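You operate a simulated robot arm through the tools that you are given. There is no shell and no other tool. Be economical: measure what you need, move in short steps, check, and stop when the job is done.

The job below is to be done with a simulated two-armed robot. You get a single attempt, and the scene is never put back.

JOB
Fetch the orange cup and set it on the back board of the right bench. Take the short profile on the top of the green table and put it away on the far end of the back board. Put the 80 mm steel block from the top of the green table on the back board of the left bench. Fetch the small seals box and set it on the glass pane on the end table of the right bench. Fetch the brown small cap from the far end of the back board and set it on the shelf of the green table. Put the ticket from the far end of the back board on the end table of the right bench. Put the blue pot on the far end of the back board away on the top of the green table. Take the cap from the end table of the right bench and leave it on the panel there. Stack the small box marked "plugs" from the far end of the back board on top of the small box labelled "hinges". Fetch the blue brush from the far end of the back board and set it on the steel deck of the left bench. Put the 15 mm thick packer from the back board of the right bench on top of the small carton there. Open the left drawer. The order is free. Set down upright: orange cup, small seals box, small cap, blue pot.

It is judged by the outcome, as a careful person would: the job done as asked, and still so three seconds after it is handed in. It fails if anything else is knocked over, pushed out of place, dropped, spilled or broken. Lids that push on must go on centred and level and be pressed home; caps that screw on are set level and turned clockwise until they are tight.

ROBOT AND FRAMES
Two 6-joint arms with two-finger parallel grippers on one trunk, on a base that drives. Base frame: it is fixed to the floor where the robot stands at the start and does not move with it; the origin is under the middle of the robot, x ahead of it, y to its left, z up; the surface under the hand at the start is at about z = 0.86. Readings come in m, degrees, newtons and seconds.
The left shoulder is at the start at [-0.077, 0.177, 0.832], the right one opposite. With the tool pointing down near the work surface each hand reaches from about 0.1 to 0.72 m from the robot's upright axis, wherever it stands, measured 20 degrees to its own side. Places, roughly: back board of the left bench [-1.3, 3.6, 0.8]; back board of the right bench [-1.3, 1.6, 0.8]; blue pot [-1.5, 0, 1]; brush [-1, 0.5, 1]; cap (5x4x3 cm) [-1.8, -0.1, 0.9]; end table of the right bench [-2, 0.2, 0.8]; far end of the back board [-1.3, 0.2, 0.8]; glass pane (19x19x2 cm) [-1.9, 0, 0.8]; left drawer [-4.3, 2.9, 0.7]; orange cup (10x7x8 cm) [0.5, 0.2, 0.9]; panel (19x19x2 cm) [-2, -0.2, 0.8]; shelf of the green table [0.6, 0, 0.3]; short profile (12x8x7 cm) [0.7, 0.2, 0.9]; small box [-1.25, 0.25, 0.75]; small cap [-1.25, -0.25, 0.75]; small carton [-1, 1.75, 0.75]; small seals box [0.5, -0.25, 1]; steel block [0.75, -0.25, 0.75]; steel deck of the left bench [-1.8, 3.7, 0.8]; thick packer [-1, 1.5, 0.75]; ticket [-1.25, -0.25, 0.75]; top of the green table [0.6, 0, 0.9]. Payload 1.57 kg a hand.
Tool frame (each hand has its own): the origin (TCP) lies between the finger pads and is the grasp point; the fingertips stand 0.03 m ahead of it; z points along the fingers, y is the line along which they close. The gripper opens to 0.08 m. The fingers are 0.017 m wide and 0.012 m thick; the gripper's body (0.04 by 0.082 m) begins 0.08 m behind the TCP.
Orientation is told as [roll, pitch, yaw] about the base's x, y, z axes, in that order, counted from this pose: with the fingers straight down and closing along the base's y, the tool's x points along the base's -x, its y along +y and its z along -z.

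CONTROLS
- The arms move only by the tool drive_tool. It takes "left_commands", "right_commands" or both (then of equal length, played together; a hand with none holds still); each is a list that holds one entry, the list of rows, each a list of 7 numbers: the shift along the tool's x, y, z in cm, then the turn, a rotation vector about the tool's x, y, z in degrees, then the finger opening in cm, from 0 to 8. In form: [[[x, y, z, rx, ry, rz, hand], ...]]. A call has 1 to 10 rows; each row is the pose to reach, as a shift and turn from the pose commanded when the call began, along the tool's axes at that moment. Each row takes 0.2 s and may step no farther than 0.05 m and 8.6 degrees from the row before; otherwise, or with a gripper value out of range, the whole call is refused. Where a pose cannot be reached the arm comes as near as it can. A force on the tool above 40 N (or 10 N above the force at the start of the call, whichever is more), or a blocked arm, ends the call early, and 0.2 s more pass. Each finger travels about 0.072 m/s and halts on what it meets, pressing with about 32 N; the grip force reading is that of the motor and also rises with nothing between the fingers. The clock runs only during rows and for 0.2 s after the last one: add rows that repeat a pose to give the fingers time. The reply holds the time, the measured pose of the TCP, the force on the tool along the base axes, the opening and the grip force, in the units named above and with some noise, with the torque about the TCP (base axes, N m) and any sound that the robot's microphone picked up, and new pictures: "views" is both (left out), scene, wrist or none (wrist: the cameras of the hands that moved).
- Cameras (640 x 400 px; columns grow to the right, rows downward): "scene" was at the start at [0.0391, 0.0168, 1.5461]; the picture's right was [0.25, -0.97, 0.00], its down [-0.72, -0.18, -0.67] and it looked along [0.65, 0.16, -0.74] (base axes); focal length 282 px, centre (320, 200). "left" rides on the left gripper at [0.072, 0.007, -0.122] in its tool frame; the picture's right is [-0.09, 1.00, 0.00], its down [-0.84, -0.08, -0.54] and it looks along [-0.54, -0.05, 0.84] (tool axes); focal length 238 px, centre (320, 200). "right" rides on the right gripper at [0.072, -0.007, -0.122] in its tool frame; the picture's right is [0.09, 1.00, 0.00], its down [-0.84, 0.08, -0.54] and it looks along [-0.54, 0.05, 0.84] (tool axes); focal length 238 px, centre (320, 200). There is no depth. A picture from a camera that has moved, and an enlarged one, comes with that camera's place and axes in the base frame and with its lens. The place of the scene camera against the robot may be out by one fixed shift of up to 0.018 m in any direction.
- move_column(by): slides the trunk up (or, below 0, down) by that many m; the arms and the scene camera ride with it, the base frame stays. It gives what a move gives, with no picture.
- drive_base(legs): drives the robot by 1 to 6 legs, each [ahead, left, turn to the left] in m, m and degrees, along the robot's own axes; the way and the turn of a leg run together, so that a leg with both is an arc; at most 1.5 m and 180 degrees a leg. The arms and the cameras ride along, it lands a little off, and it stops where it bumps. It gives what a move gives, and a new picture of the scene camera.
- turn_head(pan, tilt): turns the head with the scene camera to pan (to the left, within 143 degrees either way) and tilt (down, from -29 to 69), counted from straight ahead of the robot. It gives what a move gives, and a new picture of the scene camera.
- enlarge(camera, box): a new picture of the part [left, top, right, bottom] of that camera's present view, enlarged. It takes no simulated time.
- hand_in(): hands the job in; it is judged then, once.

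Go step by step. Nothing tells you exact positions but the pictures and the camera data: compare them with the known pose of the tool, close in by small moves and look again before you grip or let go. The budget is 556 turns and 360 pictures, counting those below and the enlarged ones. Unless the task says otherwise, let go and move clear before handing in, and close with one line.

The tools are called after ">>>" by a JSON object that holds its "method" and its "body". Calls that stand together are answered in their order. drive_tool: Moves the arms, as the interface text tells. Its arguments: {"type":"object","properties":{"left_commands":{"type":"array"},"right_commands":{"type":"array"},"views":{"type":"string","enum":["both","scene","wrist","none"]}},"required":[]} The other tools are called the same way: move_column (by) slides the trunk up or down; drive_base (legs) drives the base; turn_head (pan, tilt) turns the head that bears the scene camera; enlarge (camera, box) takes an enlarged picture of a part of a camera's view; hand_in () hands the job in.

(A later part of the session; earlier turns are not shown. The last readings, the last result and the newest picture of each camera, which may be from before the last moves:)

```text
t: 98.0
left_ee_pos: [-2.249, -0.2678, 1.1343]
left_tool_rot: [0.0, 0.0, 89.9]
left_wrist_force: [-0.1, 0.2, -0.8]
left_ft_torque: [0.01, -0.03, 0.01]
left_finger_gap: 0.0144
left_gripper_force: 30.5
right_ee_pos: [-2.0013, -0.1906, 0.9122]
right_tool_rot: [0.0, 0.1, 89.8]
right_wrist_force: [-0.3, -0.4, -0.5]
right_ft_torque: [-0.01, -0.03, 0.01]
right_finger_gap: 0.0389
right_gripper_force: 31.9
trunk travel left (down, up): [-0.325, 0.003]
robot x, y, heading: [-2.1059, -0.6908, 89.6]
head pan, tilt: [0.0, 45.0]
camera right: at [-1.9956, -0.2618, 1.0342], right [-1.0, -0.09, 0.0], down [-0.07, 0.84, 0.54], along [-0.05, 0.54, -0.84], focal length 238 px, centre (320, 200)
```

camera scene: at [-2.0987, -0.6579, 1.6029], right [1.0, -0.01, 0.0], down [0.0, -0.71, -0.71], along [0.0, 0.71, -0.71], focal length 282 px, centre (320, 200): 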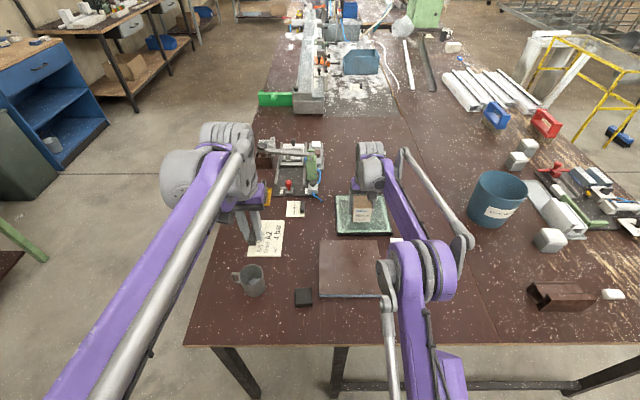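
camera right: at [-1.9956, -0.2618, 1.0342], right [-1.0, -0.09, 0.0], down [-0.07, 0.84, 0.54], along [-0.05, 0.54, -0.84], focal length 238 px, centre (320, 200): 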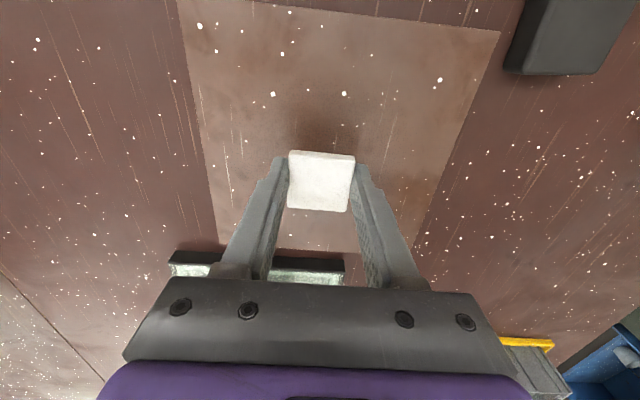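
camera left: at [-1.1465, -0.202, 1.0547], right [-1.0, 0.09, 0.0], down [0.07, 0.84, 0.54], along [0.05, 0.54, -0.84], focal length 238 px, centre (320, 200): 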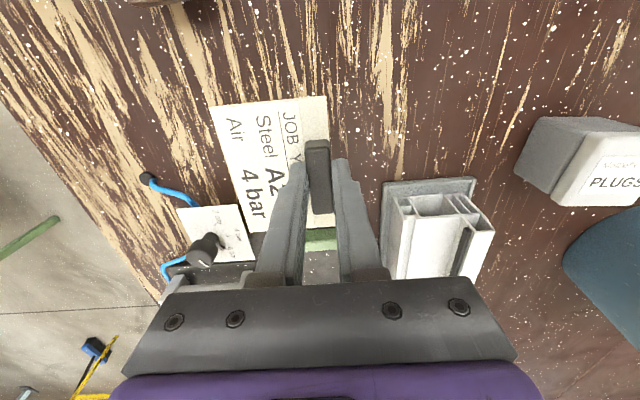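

Cap is over the panel's middle. Lower to contact.

>>> {"method": "drive_tool", "body": {"right_commands": [[[0, 0, 0.6, 0, 0, 0, 0], [0, 0, 1.1, 0, 0, 0, 0], [0, 0, 1.4, 0, 0, 0, 0], [0, 0, 1.7, 0, 0, 0, 0], [0, 0, 2.0, 0, 0, 0, 0], [0, 0, 2.3, 0, 0, 0, 0], [0, 0, 2.6, 0, 0, 0, 0], [0, 0, 2.9, 0, 0, 0, 0]]], "views": "none"}}

```text
t: 99.5
left_ee_pos: [-2.2469, -0.2707, 1.1368]
left_tool_rot: [0.0, -0.2, 89.8]
left_wrist_force: [-0.1, -0.4, -0.2]
left_ft_torque: [0.01, 0.0, -0.01]
left_finger_gap: 0.0145
left_gripper_force: 30.8
right_ee_pos: [-2.0013, -0.1911, 0.8886]
right_tool_rot: [0.0, -0.1, 89.7]
right_wrist_force: [0.6, 1.1, 27.4]
right_ft_torque: [0.01, 0.01, 0.03]
right_finger_gap: 0.0394
right_gripper_force: 32.0
trunk travel left (down, up): [-0.325, 0.003]
robot x, y, heading: [-2.1009, -0.694, 89.7]
head pan, tilt: [0.0, 45.0]
stopped in row 7 (right hand): the force on the tool passed its limit at 54 N (the readings are from after the stop); the commanded pose is now the measured one
```

Contact; release, rise, and meanwhile bring the left hand with the ticket over the free spot.

>>> {"method": "drive_tool", "body": {"right_commands": [[[0, 0, -0.1, 0, 0, 0, 5], [0, 0, -0.1, 0, 0, 0, 7], [0, 0, -3, 0, 0, 0, 7], [0, 0, -7, 0, 0, 0, 7], [0, 0, -11, 0, 0, 0, 7], [1, -4, -14, 0, 0, 0, 7], [2, -8, -15, 0, 0, 0, 7], [3, -12, -15, 0, 0, 0, 7]]], "views": "both"}}

```text
refused: row 6 steps farther than a row can; nothing moved
```

>>> {"method": "drive_tool", "body": {"right_commands": [[[0, 0, -0.1, 0, 0, 0, 5], [0, 0, -0.1, 0, 0, 0, 7], [0, 0, -3, 0, 0, 0, 7], [0, 0, -7, 0, 0, 0, 7], [0, 0, -11, 0, 0, 0, 7], [1, -3, -14, 0, 0, 0, 7], [2, -7, -15, 0, 0, 0, 7], [3, -11, -15, 0, 0, 0, 7]]], "views": "both"}}

```text
t: 101.3
left_ee_pos: [-2.2463, -0.2671, 1.1356]
left_tool_rot: [0.1, -0.1, 89.8]
left_wrist_force: [0.1, 0.1, -0.7]
left_ft_torque: [-0.03, -0.01, 0.03]
left_finger_gap: 0.0147
left_gripper_force: 30.8
right_ee_pos: [-1.8898, -0.2193, 1.0388]
right_tool_rot: [0.0, 0.0, 89.7]
right_wrist_force: [-0.4, -0.1, -0.2]
right_ft_torque: [-0.02, 0.01, -0.02]
right_finger_gap: 0.0698
right_gripper_force: 0.1
trunk travel left (down, up): [-0.325, 0.003]
robot x, y, heading: [-2.1, -0.6958, 89.7]
head pan, tilt: [0.0, 45.0]
camera scene: at [-2.0976, -0.658, 1.6029], right [1.0, -0.01, 0.0], down [0.0, -0.71, -0.71], along [0.0, 0.71, -0.71], focal length 282 px, centre (320, 200)
camera right: at [-1.8835, -0.2904, 1.1615], right [-1.0, -0.09, 0.0], down [-0.07, 0.84, 0.54], along [-0.05, 0.54, -0.84], focal length 238 px, centre (320, 200)
```

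scene: 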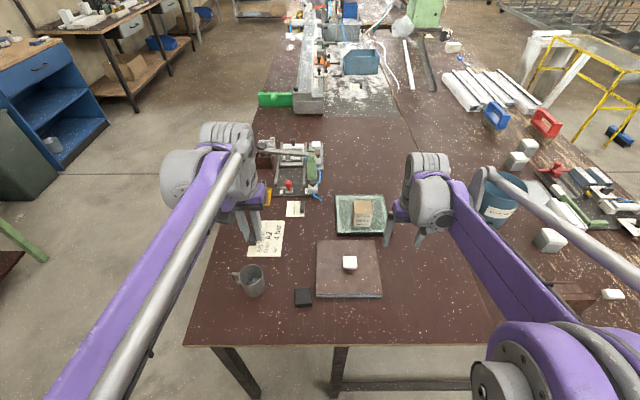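
right: 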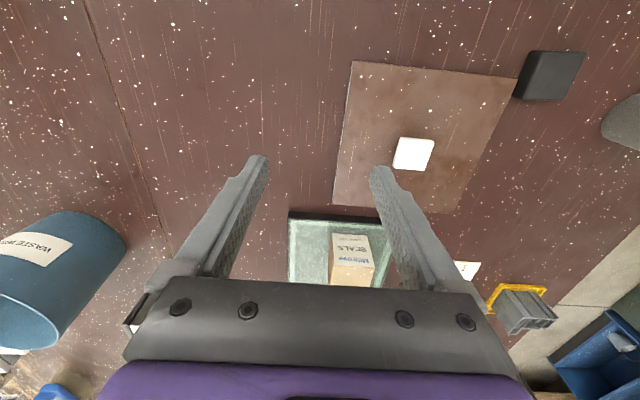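

Cap rests on the panel. Now the ticket to about (-2.19, -0.12).

>>> {"method": "drive_tool", "body": {"left_commands": [[[-4, -1.5, 0, 0, 0, 0, 0], [-8, -3, 0, 0, 0, 0, 0], [-12, -4.5, 1, 0, 0, 0, 0], [-14.7, -5.6, 4, 0, 0, 0, 0], [-14.7, -5.6, 8, 0, 0, 0, 0], [-14.7, -5.6, 12.5, 0, 0, 0, 0], [-14.7, -5.6, 17, 0, 0, 0, 0], [-14.7, -5.6, 21, 0, 0, 0, 0]]], "views": "wrist"}}

```text
t: 103.1
left_ee_pos: [-2.1904, -0.1186, 0.9204]
left_tool_rot: [-0.1, -0.2, 89.9]
left_wrist_force: [-0.7, 0.5, 0.6]
left_ft_torque: [0.0, 0.02, 0.02]
left_finger_gap: 0.0145
left_gripper_force: 31.0
right_ee_pos: [-1.8905, -0.2182, 1.0393]
right_tool_rot: [0.0, 0.1, 89.7]
right_wrist_force: [0.0, 0.2, -0.3]
right_ft_torque: [0.02, -0.02, -0.03]
right_finger_gap: 0.0703
right_gripper_force: 0.0
trunk travel left (down, up): [-0.325, 0.003]
robot x, y, heading: [-2.1035, -0.6948, 89.5]
head pan, tilt: [0.0, 45.0]
camera left: at [-2.1973, -0.1905, 1.0431], right [-1.0, 0.1, 0.0], down [0.08, 0.84, 0.54], along [0.05, 0.54, -0.84], focal length 238 px, centre (320, 200)
```

left: 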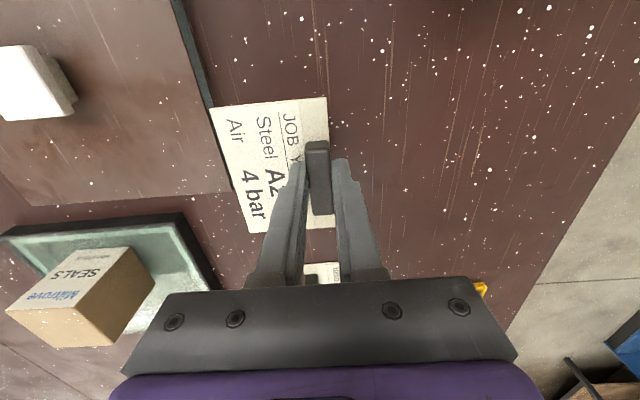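

>>> {"method": "drive_tool", "body": {"left_commands": [[[0, 1.5, 1, 0, 0, 0, 0], [0, 1.5, 3, 0, 0, 0, 0], [0, 1.5, 3.9, 0, 0, 0, 0], [0, 1.5, 4.2, 0, 0, 0, 0], [0, 1.5, 4.5, 0, 0, 0, 0], [0, 1.5, 4.8, 0, 0, 0, 0], [0, 1.5, 5.1, 0, 0, 0, 0]]], "views": "wrist"}}

```text
t: 104.7
left_ee_pos: [-2.2062, -0.1205, 0.8761]
left_tool_rot: [0.0, -0.1, 89.7]
left_wrist_force: [-0.2, 1.1, -0.1]
left_ft_torque: [-0.01, 0.02, -0.02]
left_finger_gap: 0.0147
left_gripper_force: 30.8
right_ee_pos: [-1.8907, -0.2191, 1.0391]
right_tool_rot: [0.0, -0.1, 89.7]
right_wrist_force: [0.7, 0.0, 0.4]
right_ft_torque: [0.02, -0.01, -0.02]
right_finger_gap: 0.0702
right_gripper_force: 0.1
trunk travel left (down, up): [-0.325, 0.003]
robot x, y, heading: [-2.1004, -0.6965, 89.7]
head pan, tilt: [0.0, 45.0]
camera left: at [-2.2129, -0.1921, 0.9979], right [-1.0, 0.1, 0.0], down [0.08, 0.84, 0.54], along [0.05, 0.54, -0.84], focal length 238 px, centre (320, 200)
```

left: 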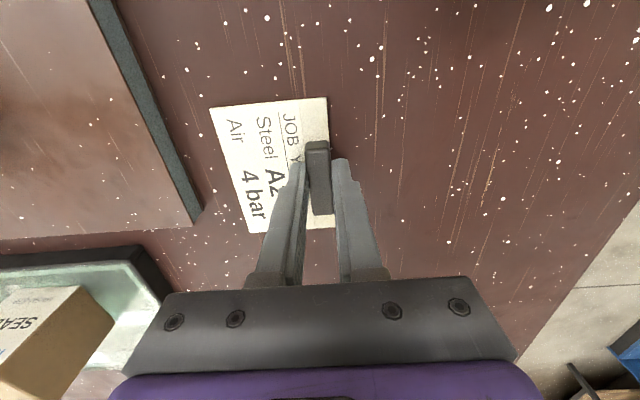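

>>> {"method": "drive_tool", "body": {"left_commands": [[[0, 0, 0.15, 0, 0, 0, 0], [0, 0, 0.3, 0, 0, 0, 0], [0, 0, 0.45, 0, 0, 0, 0], [0, 0, 0.6, 0, 0, 0, 0]]], "views": "none"}}

```text
t: 105.8
left_ee_pos: [-2.2056, -0.1202, 0.8722]
left_tool_rot: [0.0, -0.5, 89.8]
left_wrist_force: [0.5, 6.5, 29.5]
left_ft_torque: [-0.19, -0.16, 0.01]
left_finger_gap: 0.0147
left_gripper_force: 30.6
right_ee_pos: [-1.8892, -0.2208, 1.04]
right_tool_rot: [-0.1, -0.2, 89.7]
right_wrist_force: [0.3, 0.6, -0.3]
right_ft_torque: [0.0, 0.0, -0.02]
right_finger_gap: 0.0699
right_gripper_force: 0.1
trunk travel left (down, up): [-0.325, 0.003]
robot x, y, heading: [-2.1054, -0.688, 89.6]
head pan, tilt: [0.0, 45.0]
stopped in row 4 (left hand): the force on the tool passed its limit at 43 N (the readings are from after the stop); the commanded pose is now the measured one
```

>>> {"method": "drive_tool", "body": {"left_commands": [[[0, 0, -0.15, 0, 0, 0, 0], [0, 0, -0.15, 0, 0, 0, 3], [0, 0, -0.15, 0, 0, 0, 3], [0, 0, -2, 0, 0, 0, 3], [0, 0, -6, 0, 0, 0, 3], [0, 0, -10, 0, 0, 0, 3], [2, 0, -14, 0, 0, 0, 5], [5, 0, -17, 0, 0, 0, 7], [9, 0, -18, 0, 0, 0, 8], [13, 0, -18, 0, 0, 0, 8]]], "views": "both"}}

```text
t: 108.0
left_ee_pos: [-2.2049, -0.2521, 1.0487]
left_tool_rot: [0.0, -0.2, 89.9]
left_wrist_force: [-0.1, -0.3, -0.5]
left_ft_torque: [0.01, 0.02, 0.01]
left_finger_gap: 0.0801
left_gripper_force: 0.1
right_ee_pos: [-1.89, -0.2206, 1.0393]
right_tool_rot: [0.0, -0.1, 89.7]
right_wrist_force: [1.0, 0.6, 0.0]
right_ft_torque: [0.0, -0.03, 0.02]
right_finger_gap: 0.07
right_gripper_force: 0.1
trunk travel left (down, up): [-0.325, 0.003]
robot x, y, heading: [-2.1009, -0.696, 89.7]
head pan, tilt: [0.0, 45.0]
camera scene: at [-2.0987, -0.6595, 1.6029], right [1.0, -0.01, 0.0], down [0.0, -0.71, -0.71], along [0.0, 0.71, -0.71], focal length 282 px, centre (320, 200)
camera left: at [-2.2121, -0.324, 1.1718], right [-1.0, 0.09, 0.0], down [0.08, 0.83, 0.55], along [0.05, 0.54, -0.84], focal length 238 px, centre (320, 200)
```

scene: 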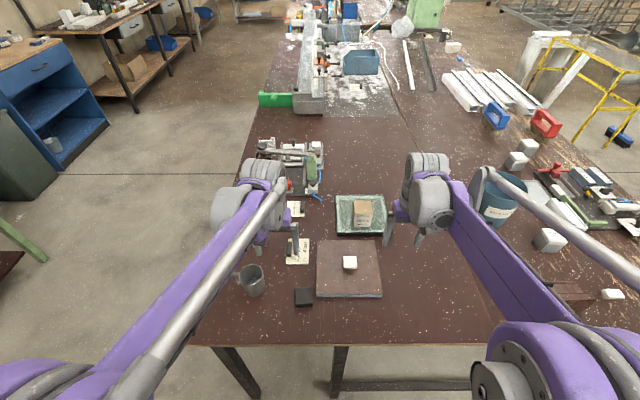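
left: 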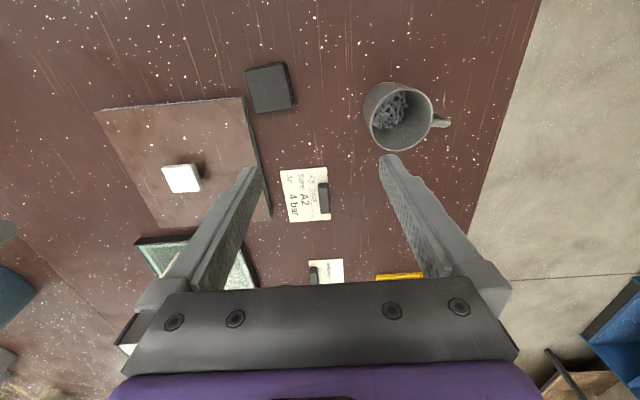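

Ticket lies flat. Next I return to the far end to take the plugs box (right hand) and the blue pot (left hand).

>>> {"method": "drive_base", "body": {"legs": [[-0.04, 0, 0], [0, -0.72, 0]]}}

```text
t: 115.2
left_ee_pos: [-1.4908, -0.2883, 1.0505]
left_tool_rot: [-0.1, -0.3, 91.1]
left_wrist_force: [0.1, 0.0, 0.0]
left_ft_torque: [-0.01, 0.0, 0.04]
left_finger_gap: 0.0798
left_gripper_force: 0.1
right_ee_pos: [-1.1749, -0.2505, 1.0394]
right_tool_rot: [0.0, 0.0, 91.0]
right_wrist_force: [0.5, 0.5, 0.4]
right_ft_torque: [-0.03, -0.09, 0.01]
right_finger_gap: 0.0699
right_gripper_force: 0.1
trunk travel left (down, up): [-0.325, 0.003]
robot x, y, heading: [-1.3788, -0.7256, 90.7]
head pan, tilt: [0.0, 45.0]
camera scene: at [-1.3748, -0.6936, 1.6029], right [1.0, 0.02, 0.0], down [0.01, -0.71, -0.71], along [-0.01, 0.71, -0.71], focal length 282 px, centre (320, 200)
```

scene: 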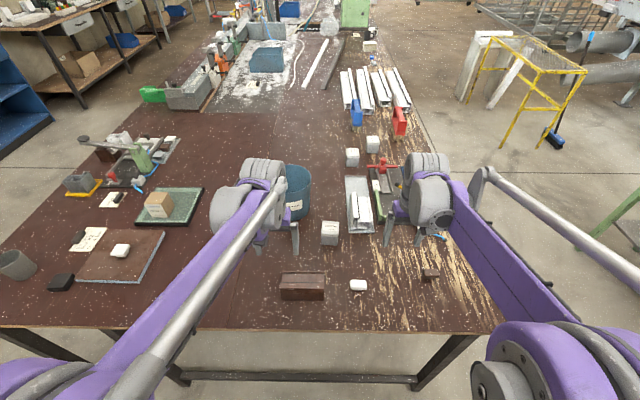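

>>> {"method": "drive_tool", "body": {"right_commands": [[[-2, 4, 0, 0, 0, 0, 8], [-4, 8, 0, 0, 0, 0, 8], [-6, 12, 0, 0, 0, 0, 8], [-9, 15, 1, 0, 0, 0, 8], [-12, 17, 2, 0, 0, 0, 8]]], "left_commands": [[[0, 3, -2, 0, 0, 0, 8], [0, 6, -4, 0, 0, 0, 8], [0, 9, -6, 0, 0, 0, 8], [0, 9, -8, 0, 0, 0, 8], [0, 9, -8, 0, 0, 0, 8]]], "views": "wrist"}}

```text
t: 116.4
left_ee_pos: [-1.5799, -0.2888, 1.1299]
left_tool_rot: [0.0, -0.1, 91.0]
left_wrist_force: [-0.5, -0.1, 0.9]
left_ft_torque: [0.01, -0.01, 0.0]
left_finger_gap: 0.08
left_gripper_force: 0.0
right_ee_pos: [-1.3497, -0.1304, 1.0183]
right_tool_rot: [0.0, 0.0, 90.8]
right_wrist_force: [0.3, 0.8, 0.5]
right_ft_torque: [-0.04, -0.03, 0.02]
right_finger_gap: 0.08
right_gripper_force: 0.2
trunk travel left (down, up): [-0.325, 0.003]
robot x, y, heading: [-1.3804, -0.7272, 90.7]
head pan, tilt: [0.0, 45.0]
camera right: at [-1.3419, -0.2021, 1.1405], right [-0.99, -0.11, 0.0], down [-0.09, 0.84, 0.54], along [-0.06, 0.54, -0.84], focal length 238 px, centre (320, 200)
camera left: at [-1.5859, -0.3606, 1.2527], right [-1.0, 0.07, 0.0], down [0.06, 0.84, 0.54], along [0.04, 0.54, -0.84], focal length 238 px, centre (320, 200)
```

right: 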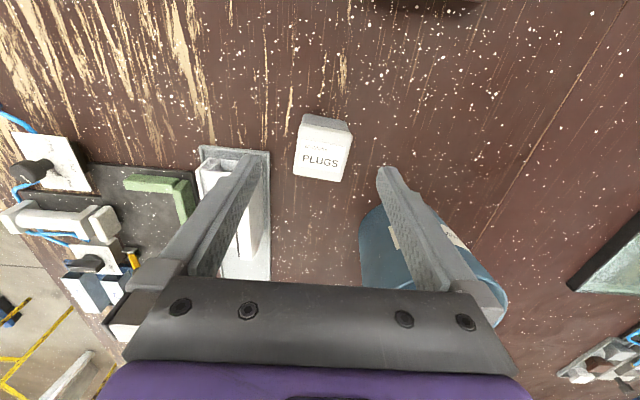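
left: 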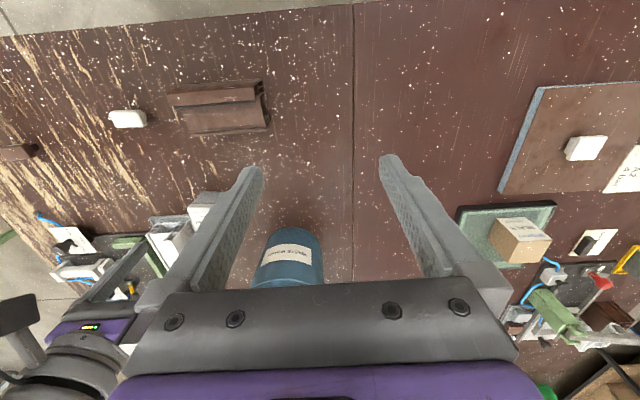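

>>> {"method": "drive_tool", "body": {"right_commands": [[[-3, 0.5, 2, 0, 0, 0, 8], [-3, 0.5, 5.5, 0, 0, 0, 8]]], "views": "wrist"}}

>>> {"method": "enlarge", "body": {"camera": "right", "box": [240, 90, 400, 190]}}

```text
t: 117.0
left_ee_pos: [-1.5795, -0.2902, 1.131]
left_tool_rot: [0.2, -0.2, 91.0]
left_wrist_force: [-0.1, -0.6, -0.2]
left_ft_torque: [-0.01, 0.02, -0.01]
left_finger_gap: 0.0802
left_gripper_force: 0.1
right_ee_pos: [-1.353, -0.1024, 0.9617]
right_tool_rot: [0.0, 0.0, 90.9]
right_wrist_force: [0.4, 0.2, -0.1]
right_ft_torque: [0.04, 0.02, 0.04]
right_finger_gap: 0.0802
right_gripper_force: 0.0
trunk travel left (down, up): [-0.325, 0.003]
robot x, y, heading: [-1.3774, -0.729, 90.8]
head pan, tilt: [0.0, 45.0]
camera right: at [-1.3451, -0.1736, 1.0845], right [-0.99, -0.11, 0.0], down [-0.09, 0.84, 0.54], along [-0.06, 0.54, -0.84], focal length 238 px, centre (320, 200)
```

right: 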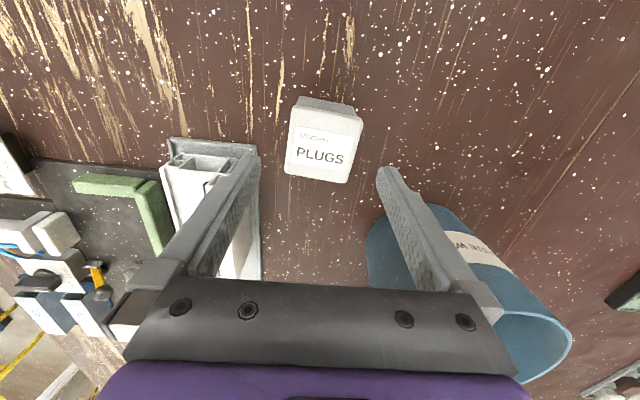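

```text
4.00 times, centred on (320, 140) of right
camera zoom: at [-1.3451, -0.1736, 1.0845], right [-0.99, -0.11, 0.0], down [-0.09, 0.84, 0.54], along [-0.06, 0.54, -0.84], focal length 953 px, centre (320, 440)
```

zoom: 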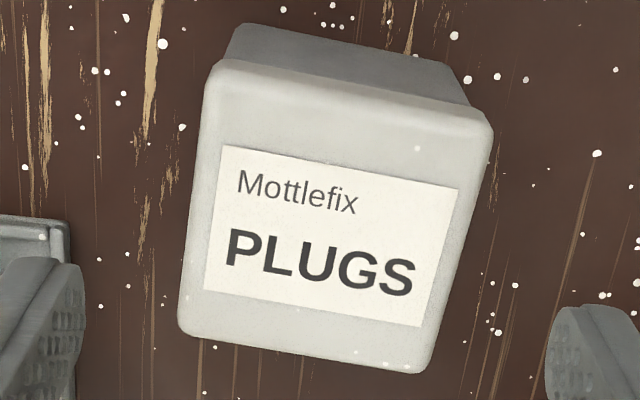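

Plugs box is 58 mm wide, turned about 4°. I align and lower onto it.

>>> {"method": "drive_tool", "body": {"right_commands": [[[-0.3, 0.2, 2, 0, 0, 4, 7.2], [-0.3, 0.2, 5, 0, 0, 4, 7.2], [-0.3, 0.2, 7.5, 0, 0, 4, 7.2], [-0.3, 0.2, 8.6, 0, 0, 4, 7.2]]], "views": "wrist"}}

```text
t: 118.0
left_ee_pos: [-1.579, -0.2889, 1.1307]
left_tool_rot: [0.0, -0.2, 91.1]
left_wrist_force: [0.2, -0.5, 0.0]
left_ft_torque: [0.0, 0.01, -0.02]
left_finger_gap: 0.0798
left_gripper_force: 0.1
right_ee_pos: [-1.3557, -0.1007, 0.8768]
right_tool_rot: [0.0, 0.1, 86.9]
right_wrist_force: [0.4, 0.4, 0.4]
right_ft_torque: [0.01, -0.01, -0.01]
right_finger_gap: 0.0719
right_gripper_force: 0.1
trunk travel left (down, up): [-0.325, 0.003]
robot x, y, heading: [-1.3769, -0.729, 90.7]
head pan, tilt: [0.0, 45.0]
camera right: at [-1.3524, -0.1719, 0.9987], right [-1.0, -0.04, 0.0], down [-0.03, 0.84, 0.54], along [-0.02, 0.54, -0.84], focal length 238 px, centre (320, 200)
```

right: 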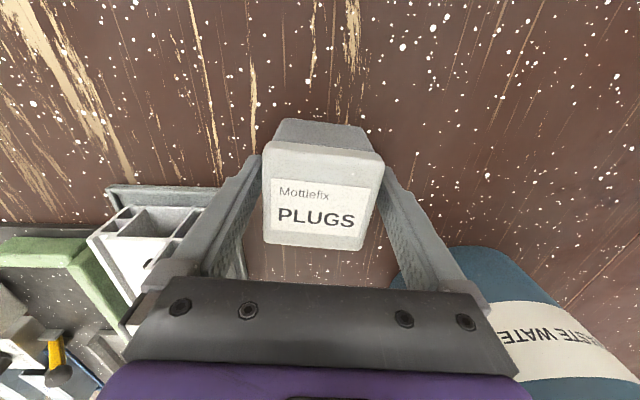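

>>> {"method": "drive_tool", "body": {"right_commands": [[[0, 0, 0, 0, 0, 0, 0], [0, 0, 0, 0, 0, 0, 0], [0, 0, 0, 0, 0, 0, 0], [0, 0, -0.3, 0, 0, 0, 0], [0, 0, -0.8, 0, 0, 0, 0], [0, 0, -1.6, 0, 0, 0, 0], [0, 0, -2.8, 0, 0, 0, 0], [0, 0, -4.5, 0, 0, 0, 0]]], "views": "wrist"}}

```text
t: 119.8
left_ee_pos: [-1.5805, -0.2893, 1.1298]
left_tool_rot: [0.0, -0.2, 91.1]
left_wrist_force: [-0.1, 0.3, 0.5]
left_ft_torque: [-0.02, -0.03, -0.02]
left_finger_gap: 0.08
left_gripper_force: 0.2
right_ee_pos: [-1.3554, -0.1005, 0.9241]
right_tool_rot: [0.0, 0.0, 87.0]
right_wrist_force: [0.5, -0.3, -1.1]
right_ft_torque: [0.01, -0.01, 0.01]
right_finger_gap: 0.0555
right_gripper_force: 31.9
trunk travel left (down, up): [-0.325, 0.003]
robot x, y, heading: [-1.3775, -0.7258, 91.0]
head pan, tilt: [0.0, 45.0]
camera right: at [-1.3529, -0.1719, 1.0464], right [-1.0, -0.04, 0.0], down [-0.03, 0.84, 0.54], along [-0.02, 0.54, -0.84], focal length 238 px, centre (320, 200)
```

right: 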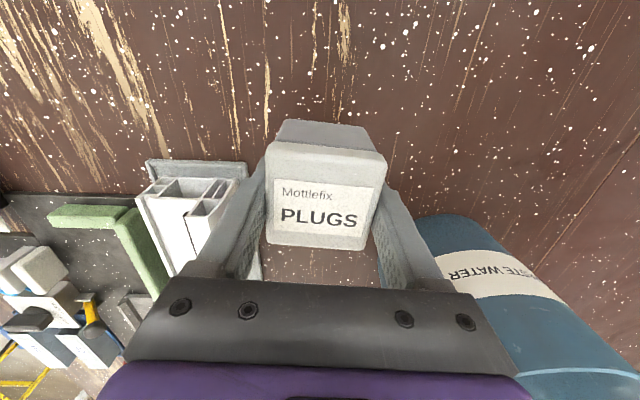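

Plugs box held. I retract the right hand and bring the left hand to view the pot.

>>> {"method": "drive_tool", "body": {"right_commands": [[[0, 0, -3, 0, 0, 0, 0], [0, 0, -6.5, 0, 0, 0, 0], [2, 0, -10, 0, 0, 0, 0], [5, -2, -13, 0, 0, 0, 0], [8, -5, -15, 0, 0, 0, 0], [12, -7, -15, 0, 0, 0, 0], [16, -9, -15, 0, 0, 0, 0], [20, -11, -15, 0, 0, 0, 0], [24, -12, -15, 0, 0, 0, 0], [26, -14, -15, 0, 0, 0, 0]]], "left_commands": [[[0, 0, -2, 0, 0, 0, 8], [0, 0, -4, 0, 0, 0, 8], [0, 0, -5, 0, 0, 0, 8], [0, 0, -5, 0, 0, 0, 8], [0, -1, -5, 0, 0, 0, 8], [-2, -2, -5, 0, 0, 0, 8], [-5, -4, -5, 0, 0, 0, 8], [-8, -6, -5, 0, 0, 0, 8], [-11, -8, -5, 0, 0, 0, 8], [-14, -9, -5, 0, 0, 0, 8]]], "views": "both"}}

```text
t: 122.0
left_ee_pos: [-1.4912, -0.1469, 1.1775]
left_tool_rot: [0.2, -0.3, 91.1]
left_wrist_force: [-0.4, 0.2, -0.5]
left_ft_torque: [-0.02, -0.02, -0.01]
left_finger_gap: 0.0801
left_gripper_force: 0.1
right_ee_pos: [-1.2293, -0.3646, 1.0713]
right_tool_rot: [0.1, 0.0, 86.9]
right_wrist_force: [0.0, 0.7, -1.4]
right_ft_torque: [-0.01, 0.01, -0.01]
right_finger_gap: 0.0557
right_gripper_force: 31.7
trunk travel left (down, up): [-0.325, 0.003]
robot x, y, heading: [-1.3794, -0.7249, 90.7]
head pan, tilt: [0.0, 45.0]
camera scene: at [-1.3739, -0.6926, 1.6029], right [1.0, 0.02, 0.0], down [0.01, -0.71, -0.71], along [-0.01, 0.71, -0.71], focal length 282 px, centre (320, 200)
camera right: at [-1.2268, -0.4365, 1.1944], right [-1.0, -0.04, 0.0], down [-0.03, 0.84, 0.54], along [-0.02, 0.54, -0.84], focal length 238 px, centre (320, 200)
camera left: at [-1.4963, -0.2183, 1.2995], right [-1.0, 0.07, 0.0], down [0.06, 0.84, 0.54], along [0.04, 0.54, -0.84], focal length 238 px, centre (320, 200)
```

scene: 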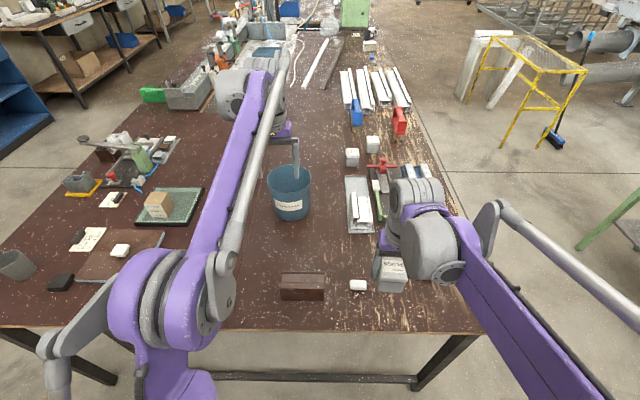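
right: 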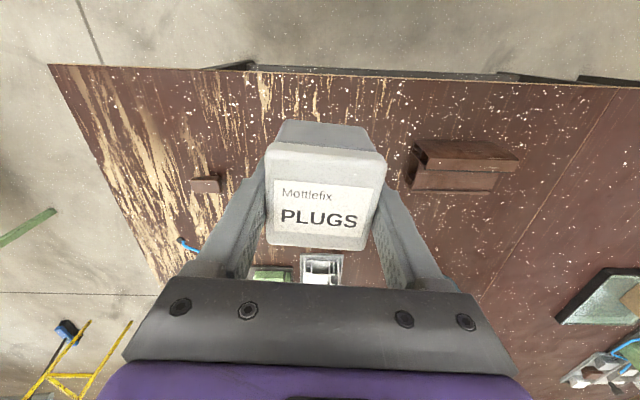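
left: 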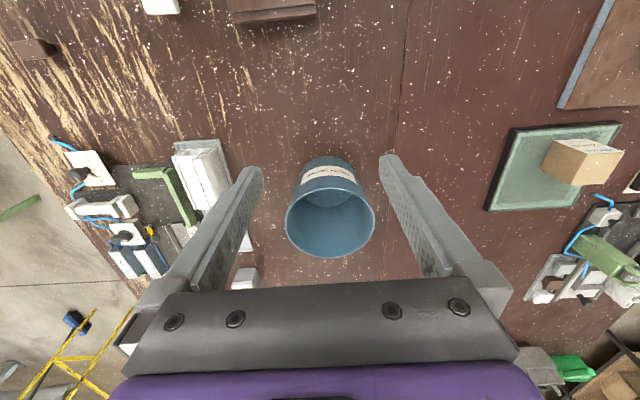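

The pot is about 15.5 cm wide and 13 cm tall, seemingly empty; I will grip its near rim. I turn the left hand so the fingers close along y.

>>> {"method": "drive_tool", "body": {"left_commands": [[[0, 0, 0, 0, 0, -8.5, 6], [0, 0, 0, 0, 0, -17, 5], [0, 0, 0, 0, 0, -25.5, 5], [0, 0, 0, 0, 0, -34, 5], [0, 0, 0, 0, 0, -42.5, 5], [0, 0, 0, 0, 0, -51, 5], [0, 0, 0, 0, 0, -59.5, 5], [0, 0, 0, 0, 0, -68, 5], [0, 0, 0, 0, 0, -76.5, 5], [0, 0, 0, 0, 0, -85, 5]]], "views": "none"}}

>>> {"method": "drive_tool", "body": {"left_commands": [[[0, -3, 0, 0, 0, -4, 5], [0, -6, 2, 0, 0, -4, 5], [0, -9, 4, 0, 0, -4, 5], [0, -10, 7, 0, 0, -4, 5]]], "views": "wrist"}}

```text
t: 124.2
left_ee_pos: [-1.4914, -0.1476, 1.1797]
left_tool_rot: [-0.1, -0.1, 176.2]
left_wrist_force: [0.1, -0.6, -0.7]
left_ft_torque: [0.0, 0.0, 0.0]
left_finger_gap: 0.0502
left_gripper_force: 0.0
right_ee_pos: [-1.2293, -0.3659, 1.0716]
right_tool_rot: [0.0, 0.1, 86.8]
right_wrist_force: [0.7, 0.0, -1.1]
right_ft_torque: [0.01, 0.01, 0.01]
right_finger_gap: 0.0555
right_gripper_force: 32.0
trunk travel left (down, up): [-0.325, 0.003]
robot x, y, heading: [-1.3781, -0.7286, 90.7]
head pan, tilt: [0.0, 45.0]
```

```text
t: 125.2
left_ee_pos: [-1.4883, -0.0633, 1.1132]
left_tool_rot: [-0.2, 0.1, -179.8]
left_wrist_force: [0.0, -0.1, 0.1]
left_ft_torque: [0.0, -0.03, 0.01]
left_finger_gap: 0.05
left_gripper_force: 0.0
left hand out of reach, approached as far as the arm can: row 3, 4
right_ee_pos: [-1.2311, -0.3652, 1.0728]
right_tool_rot: [0.0, -0.1, 86.8]
right_wrist_force: [0.8, 0.0, -0.8]
right_ft_torque: [0.02, 0.0, -0.02]
right_finger_gap: 0.0554
right_gripper_force: 32.2
trunk travel left (down, up): [-0.325, 0.003]
robot x, y, heading: [-1.381, -0.7283, 90.8]
head pan, tilt: [0.0, 45.0]
camera left: at [-1.4168, -0.0708, 1.2352], right [-0.09, -1.0, 0.0], down [-0.84, 0.07, 0.54], along [-0.54, 0.05, -0.84], focal length 238 px, centre (320, 200)
```

left: 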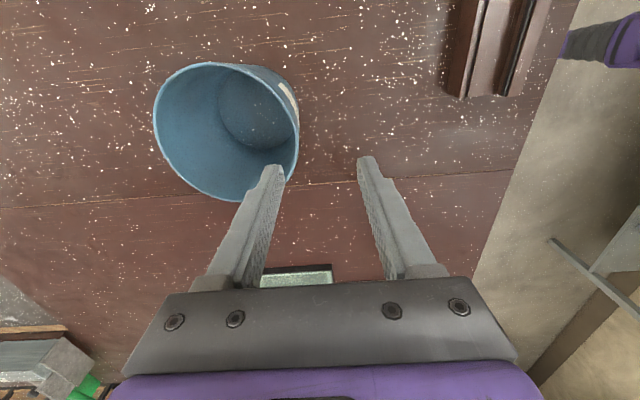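

>>> {"method": "drive_tool", "body": {"left_commands": [[[-0.6, -1, 3, 0, 0, 0, 5], [-1.2, -2.2, 6, 0, 0, 0, 5], [-1.2, -2.2, 9, 0, 0, 0, 5]]], "views": "wrist"}}

```text
t: 126.0
left_ee_pos: [-1.4966, -0.0438, 1.023]
left_tool_rot: [-0.2, -0.1, -180.0]
left_wrist_force: [-0.2, -0.4, -0.5]
left_ft_torque: [0.03, 0.02, -0.02]
left_finger_gap: 0.0501
left_gripper_force: 0.0
right_ee_pos: [-1.2303, -0.3663, 1.0718]
right_tool_rot: [0.0, 0.0, 86.9]
right_wrist_force: [-0.9, -0.1, -1.7]
right_ft_torque: [0.03, 0.0, 0.0]
right_finger_gap: 0.0556
right_gripper_force: 31.8
trunk travel left (down, up): [-0.325, 0.003]
robot x, y, heading: [-1.377, -0.7284, 91.1]
head pan, tilt: [0.0, 45.0]
camera left: at [-1.4258, -0.051, 1.1462], right [-0.09, -1.0, 0.0], down [-0.84, 0.07, 0.54], along [-0.54, 0.05, -0.84], focal length 238 px, centre (320, 200)
```

left: 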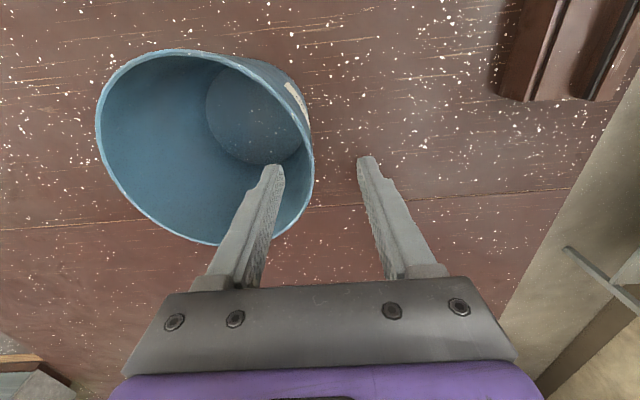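

>>> {"method": "drive_tool", "body": {"left_commands": [[[-0.8, -0.5, 2, 0, 0, 0, 5], [-0.8, -0.5, 4.5, 0, 0, 0, 5], [-0.8, -0.5, 6.5, 0, 0, 0, 5]]], "views": "wrist"}}

```text
t: 126.8
left_ee_pos: [-1.5074, -0.0388, 0.9575]
left_tool_rot: [-0.3, 0.0, -179.9]
left_wrist_force: [1.0, -1.1, -0.2]
left_ft_torque: [-0.02, -0.04, -0.02]
left_finger_gap: 0.0501
left_gripper_force: 0.0
right_ee_pos: [-1.2302, -0.3654, 1.0726]
right_tool_rot: [0.1, 0.0, 86.9]
right_wrist_force: [-0.1, 0.4, -2.0]
right_ft_torque: [-0.01, -0.03, 0.0]
right_finger_gap: 0.0556
right_gripper_force: 31.8
trunk travel left (down, up): [-0.325, 0.003]
robot x, y, heading: [-1.3792, -0.7307, 90.8]
head pan, tilt: [0.0, 45.0]
camera left: at [-1.4351, -0.0449, 1.0799], right [-0.09, -1.0, 0.0], down [-0.84, 0.07, 0.54], along [-0.54, 0.05, -0.84], focal length 238 px, centre (320, 200)
```

left: 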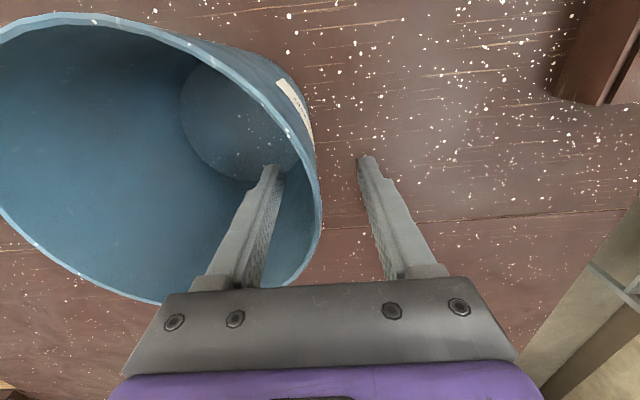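

>>> {"method": "drive_tool", "body": {"left_commands": [[[-0.4, 0, 1, 0, 0, 0, 5], [-0.4, 0, 1, 0, 0, 0, 3], [-0.4, 0, 1, 0, 0, 0, 1], [-0.4, 0, 1, 0, 0, 0, 0], [-0.4, 0, 1, 0, 0, 0, 0], [-0.4, 0, 0.7, 0, 0, 0, 0], [-0.4, 0, 0.2, 0, 0, 0, 0], [-0.4, 0, -0.5, 0, 0, 0, 0], [-0.4, 0, -1.5, 0, 0, 0, 0]]], "views": "both"}}

```text
t: 128.8
left_ee_pos: [-1.5124, -0.0359, 0.9736]
left_tool_rot: [-0.1, -0.1, -179.8]
left_wrist_force: [0.6, 0.5, -2.9]
left_ft_torque: [-0.15, 0.04, -0.02]
left_finger_gap: 0.0028
left_gripper_force: 24.8
right_ee_pos: [-1.23, -0.3666, 1.0725]
right_tool_rot: [0.0, 0.0, 86.9]
right_wrist_force: [-0.1, 0.2, -1.1]
right_ft_torque: [-0.01, 0.0, -0.01]
right_finger_gap: 0.0556
right_gripper_force: 31.9
trunk travel left (down, up): [-0.325, 0.003]
robot x, y, heading: [-1.3779, -0.7262, 91.3]
head pan, tilt: [0.0, 45.0]
camera scene: at [-1.3747, -0.6933, 1.6029], right [1.0, 0.02, 0.0], down [0.01, -0.71, -0.71], along [-0.01, 0.71, -0.71], focal length 282 px, centre (320, 200)
camera left: at [-1.4394, -0.0424, 1.0964], right [-0.09, -1.0, 0.0], down [-0.84, 0.08, 0.54], along [-0.54, 0.05, -0.84], focal length 238 px, centre (320, 200)
```

scene: 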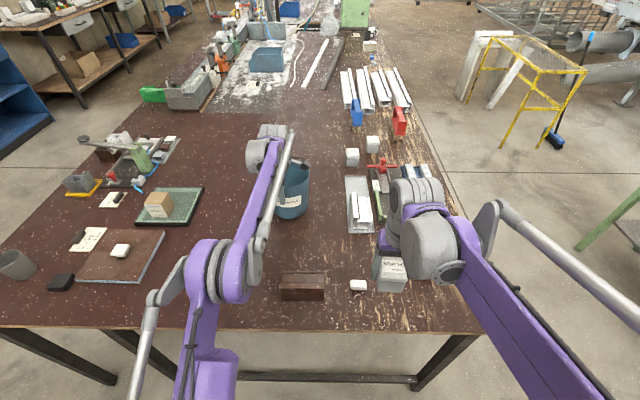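
left: 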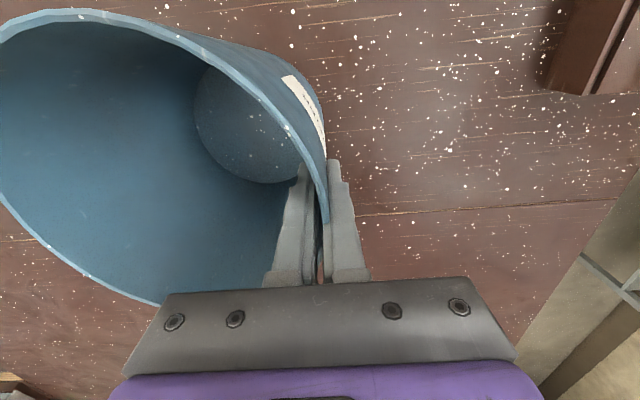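

Pot is held (about 0.3 kg). I lift and retract slowly.

>>> {"method": "drive_tool", "body": {"left_commands": [[[0, 0, -1.5, 0, 0, 0, 0], [0, 0, -3.5, 0, 0, 0, 0], [0, 0, -6, 0, 0, 0, 0], [0, 0, -9, 0, 0, 0, 0], [0, 1, -12, 0, 0, 0, 0], [0, 3, -14, 0, 0, 0, 0], [0, 6, -15, 0, 0, 0, 0], [0, 9, -15, 0, 0, 0, 0], [0, 12, -15, 0, 0, 0, 0], [0, 15, -15, 0, 0, 0, 0]]], "views": "none"}}

>>> {"method": "drive_tool", "body": {"left_commands": [[[0, 3, 0, 0, 0, 0, 0], [0, 6, 0, 0, 0, 0, 0], [0, 9, 0, 0, 0, 0, 0], [0, 11, 0, 0, 0, 0, 0]]], "views": "both"}}

```text
t: 131.0
left_ee_pos: [-1.5096, -0.184, 1.123]
left_tool_rot: [-0.3, -0.1, -180.1]
left_wrist_force: [-0.8, 0.1, -3.3]
left_ft_torque: [-0.15, 0.04, 0.0]
left_finger_gap: 0.0027
left_gripper_force: 24.2
left hand out of reach, approached as far as the arm can: row 4, 5
right_ee_pos: [-1.2303, -0.3657, 1.0723]
right_tool_rot: [-0.1, 0.0, 87.1]
right_wrist_force: [-0.4, 0.0, -1.6]
right_ft_torque: [0.01, 0.01, 0.04]
right_finger_gap: 0.0553
right_gripper_force: 32.1
trunk travel left (down, up): [-0.325, 0.003]
robot x, y, heading: [-1.3771, -0.7292, 91.0]
head pan, tilt: [0.0, 45.0]
```

```text
t: 132.0
left_ee_pos: [-1.5114, -0.2966, 1.122]
left_tool_rot: [-0.2, -0.2, -180.0]
left_wrist_force: [0.6, 0.3, -2.4]
left_ft_torque: [-0.18, 0.03, 0.02]
left_finger_gap: 0.0027
left_gripper_force: 24.4
right_ee_pos: [-1.2308, -0.3658, 1.0723]
right_tool_rot: [-0.1, 0.0, 86.9]
right_wrist_force: [0.3, -0.2, -1.5]
right_ft_torque: [-0.02, 0.0, 0.0]
right_finger_gap: 0.0556
right_gripper_force: 31.4
trunk travel left (down, up): [-0.325, 0.003]
robot x, y, heading: [-1.3747, -0.7298, 91.2]
head pan, tilt: [0.0, 45.0]
camera scene: at [-1.3748, -0.6944, 1.6029], right [1.0, 0.02, 0.0], down [0.01, -0.71, -0.71], along [-0.01, 0.71, -0.71], focal length 282 px, centre (320, 200)
camera left: at [-1.4399, -0.3039, 1.2453], right [-0.09, -1.0, 0.0], down [-0.84, 0.07, 0.54], along [-0.54, 0.05, -0.84], focal length 238 px, centre (320, 200)
```

scene: 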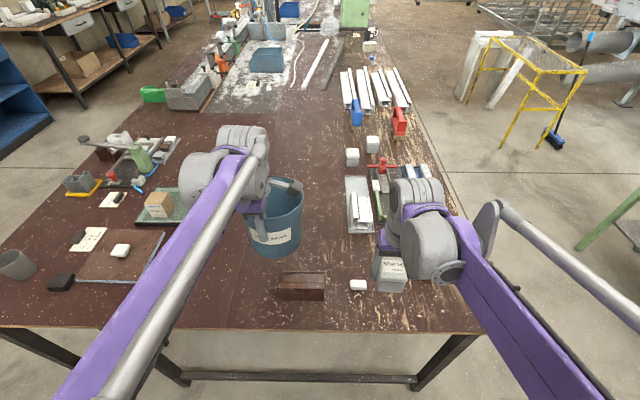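
left: 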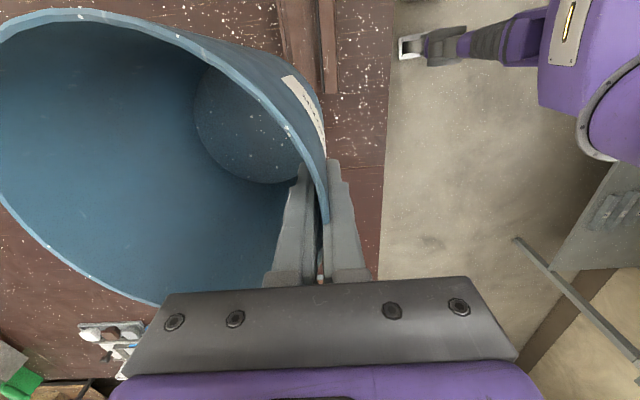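

Now I drive around the corner to the front of the bench to stack the plugs box.

>>> {"method": "drive_base", "body": {"legs": [[-0.2, 0, 0], [0, -1.08, 0], [0, 0, 89], [0, -1.15, 0]]}}

>>> {"method": "turn_head", "body": {"pan": 0, "tilt": 40}}

```text
t: 156.8
left_ee_pos: [-0.6806, 0.1299, 1.1238]
left_tool_rot: [-0.2, 0.0, -93.5]
left_wrist_force: [0.3, 0.1, -3.3]
left_ft_torque: [-0.05, -0.13, 0.0]
left_finger_gap: 0.0026
left_gripper_force: 24.1
right_ee_pos: [-0.5939, 0.4052, 1.0715]
right_tool_rot: [-0.1, 0.0, 173.2]
right_wrist_force: [0.2, 0.2, -1.0]
right_ft_torque: [0.04, 0.01, -0.01]
right_finger_gap: 0.0555
right_gripper_force: 32.1
trunk travel left (down, up): [-0.325, 0.003]
robot x, y, heading: [-0.2412, 0.2331, 177.2]
head pan, tilt: [0.0, 45.0]
camera scene: at [-0.2747, 0.2342, 1.6029], right [0.05, 1.0, 0.0], down [0.71, -0.03, -0.71], along [-0.71, 0.03, -0.71], focal length 282 px, centre (320, 200)
```

scene: 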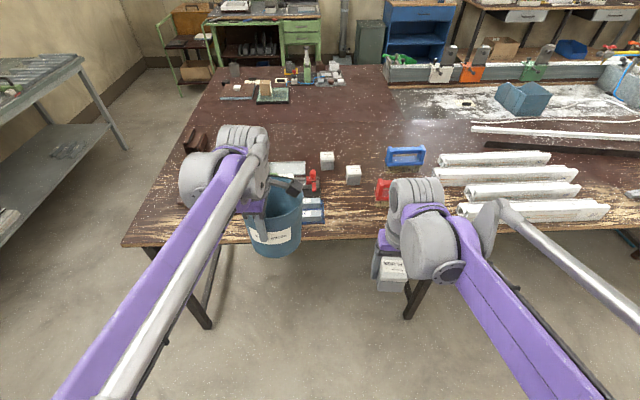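

```text
t: 157.4
left_ee_pos: [-0.6811, 0.1293, 1.1229]
left_tool_rot: [-0.2, 0.1, -93.6]
left_wrist_force: [0.0, 0.3, -3.0]
left_ft_torque: [-0.04, -0.19, 0.01]
left_finger_gap: 0.0027
left_gripper_force: 24.1
right_ee_pos: [-0.5944, 0.4057, 1.0714]
right_tool_rot: [0.0, 0.0, 173.1]
right_wrist_force: [-0.8, -0.3, -1.5]
right_ft_torque: [-0.01, 0.03, 0.04]
right_finger_gap: 0.0557
right_gripper_force: 31.7
trunk travel left (down, up): [-0.325, 0.003]
robot x, y, heading: [-0.2448, 0.2318, 177.4]
head pan, tilt: [0.0, 40.0]
camera scene: at [-0.2784, 0.2345, 1.6101], right [0.05, 1.0, 0.0], down [0.64, -0.03, -0.77], along [-0.76, 0.04, -0.64], focal length 282 px, centre (320, 200)
```

scene: 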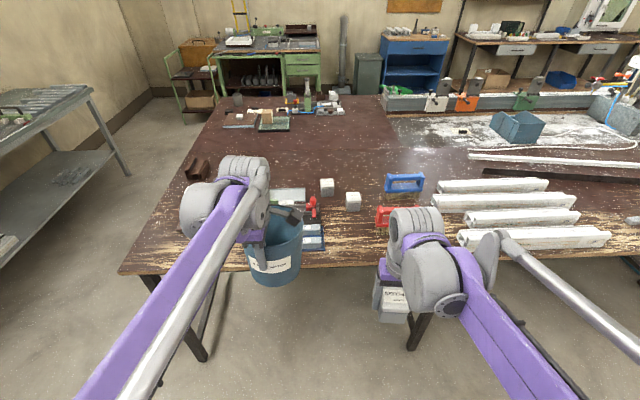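

>>> {"method": "enlarge", "body": {"camera": "scene", "box": [290, 160, 450, 260]}}

```text
4.00 times, centred on (370, 210) of scene
camera zoom: at [-0.2784, 0.2345, 1.6101], right [0.05, 1.0, 0.0], down [0.64, -0.03, -0.77], along [-0.76, 0.04, -0.64], focal length 1130 px, centre (120, 160)
```

zoom: 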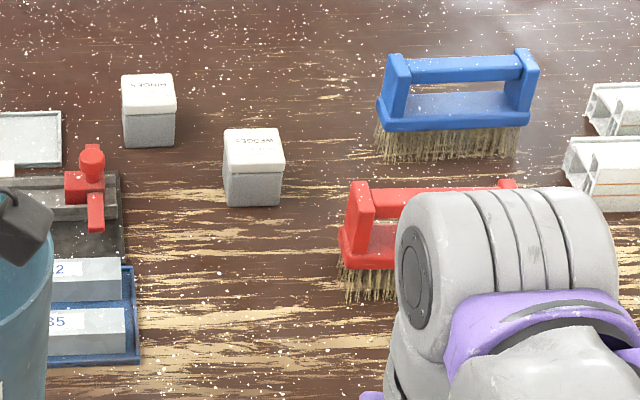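

The far white box reads HINGES (upside down from here). I move the pot aside, then drive up to it.

>>> {"method": "drive_tool", "body": {"left_commands": [[[-2, 0, -1, 0, 0, 0, 0], [-5, 0, -2, 0, 0, 0, 0], [-8, 0, -3, 0, 0, 0, 0], [-10, 0, -3, 0, 0, 0, 0]]], "views": "none"}}

>>> {"method": "drive_base", "body": {"legs": [[0.32, 0, 2.5]]}}

```text
t: 158.4
left_ee_pos: [-0.6886, 0.0309, 1.1554]
left_tool_rot: [-0.2, 0.0, -93.7]
left_wrist_force: [0.0, -1.1, -2.7]
left_ft_torque: [-0.06, -0.21, -0.01]
left_finger_gap: 0.0025
left_gripper_force: 23.6
right_ee_pos: [-0.5948, 0.4052, 1.0726]
right_tool_rot: [0.1, 0.0, 173.3]
right_wrist_force: [-0.9, -0.1, -0.5]
right_ft_torque: [0.03, -0.04, -0.03]
right_finger_gap: 0.0554
right_gripper_force: 31.9
trunk travel left (down, up): [-0.325, 0.003]
robot x, y, heading: [-0.2405, 0.2326, 177.2]
head pan, tilt: [0.0, 40.0]
```

```text
t: 160.6
left_ee_pos: [-1.0062, 0.0196, 1.1526]
left_tool_rot: [-0.2, 0.0, -90.9]
left_wrist_force: [-0.3, -0.9, -2.6]
left_ft_torque: [-0.05, -0.18, -0.01]
left_finger_gap: 0.0025
left_gripper_force: 24.0
right_ee_pos: [-0.9294, 0.3978, 1.0719]
right_tool_rot: [0.0, 0.0, 175.8]
right_wrist_force: [0.1, 0.4, -2.0]
right_ft_torque: [0.0, 0.01, 0.0]
right_finger_gap: 0.0557
right_gripper_force: 32.5
trunk travel left (down, up): [-0.325, 0.003]
robot x, y, heading: [-0.5677, 0.2413, 179.9]
head pan, tilt: [0.0, 40.0]
camera scene: at [-0.6072, 0.2409, 1.61], right [0.0, 1.0, 0.0], down [0.64, 0.0, -0.77], along [-0.77, 0.0, -0.64], focal length 282 px, centre (320, 200)
```

scene: 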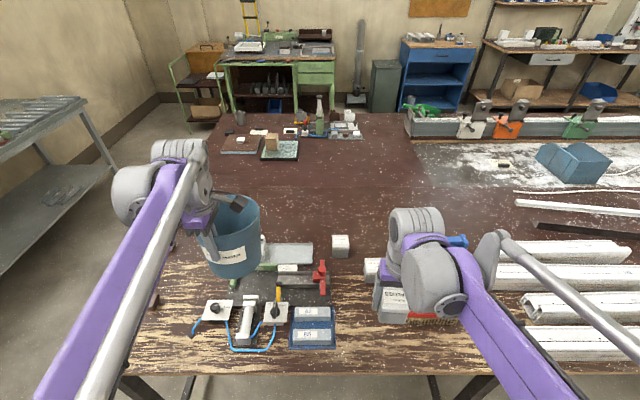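

>>> {"method": "drive_tool", "body": {"right_commands": [[[-4, 2, 0, 0, 0, 0, 0], [-8, 4, 0, 0, 0, 0, 0], [-12, 6, 0, 0, 0, 0, 0], [-16, 8, 0, 0, 0, 0, 0], [-20, 9.5, 0, 0, 0, 0, 0], [-24, 11, 0, 0, 0, 0, 0], [-27, 11, 0, 0, 0, 0, 0], [-29, 11, 0, 0, 0, 0, 0]]], "views": "wrist"}}

```text
t: 162.4
left_ee_pos: [-1.0094, 0.019, 1.1542]
left_tool_rot: [-0.1, 0.0, -91.0]
left_wrist_force: [-0.2, 0.2, -3.9]
left_ft_torque: [-0.04, -0.18, 0.0]
left_finger_gap: 0.0028
left_gripper_force: 24.4
right_ee_pos: [-1.229, 0.3111, 1.0712]
right_tool_rot: [0.0, 0.0, 175.9]
right_wrist_force: [0.3, -0.5, -1.3]
right_ft_torque: [0.0, -0.01, 0.0]
right_finger_gap: 0.0558
right_gripper_force: 31.6
trunk travel left (down, up): [-0.325, 0.003]
robot x, y, heading: [-0.5718, 0.242, 180.1]
head pan, tilt: [0.0, 40.0]
camera right: at [-1.1568, 0.3134, 1.1941], right [0.02, -1.0, 0.0], down [-0.84, -0.02, 0.54], along [-0.54, -0.01, -0.84], focal length 238 px, centre (320, 200)
```

right: 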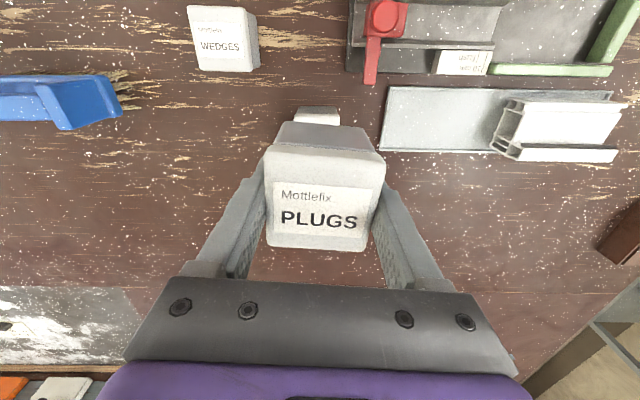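

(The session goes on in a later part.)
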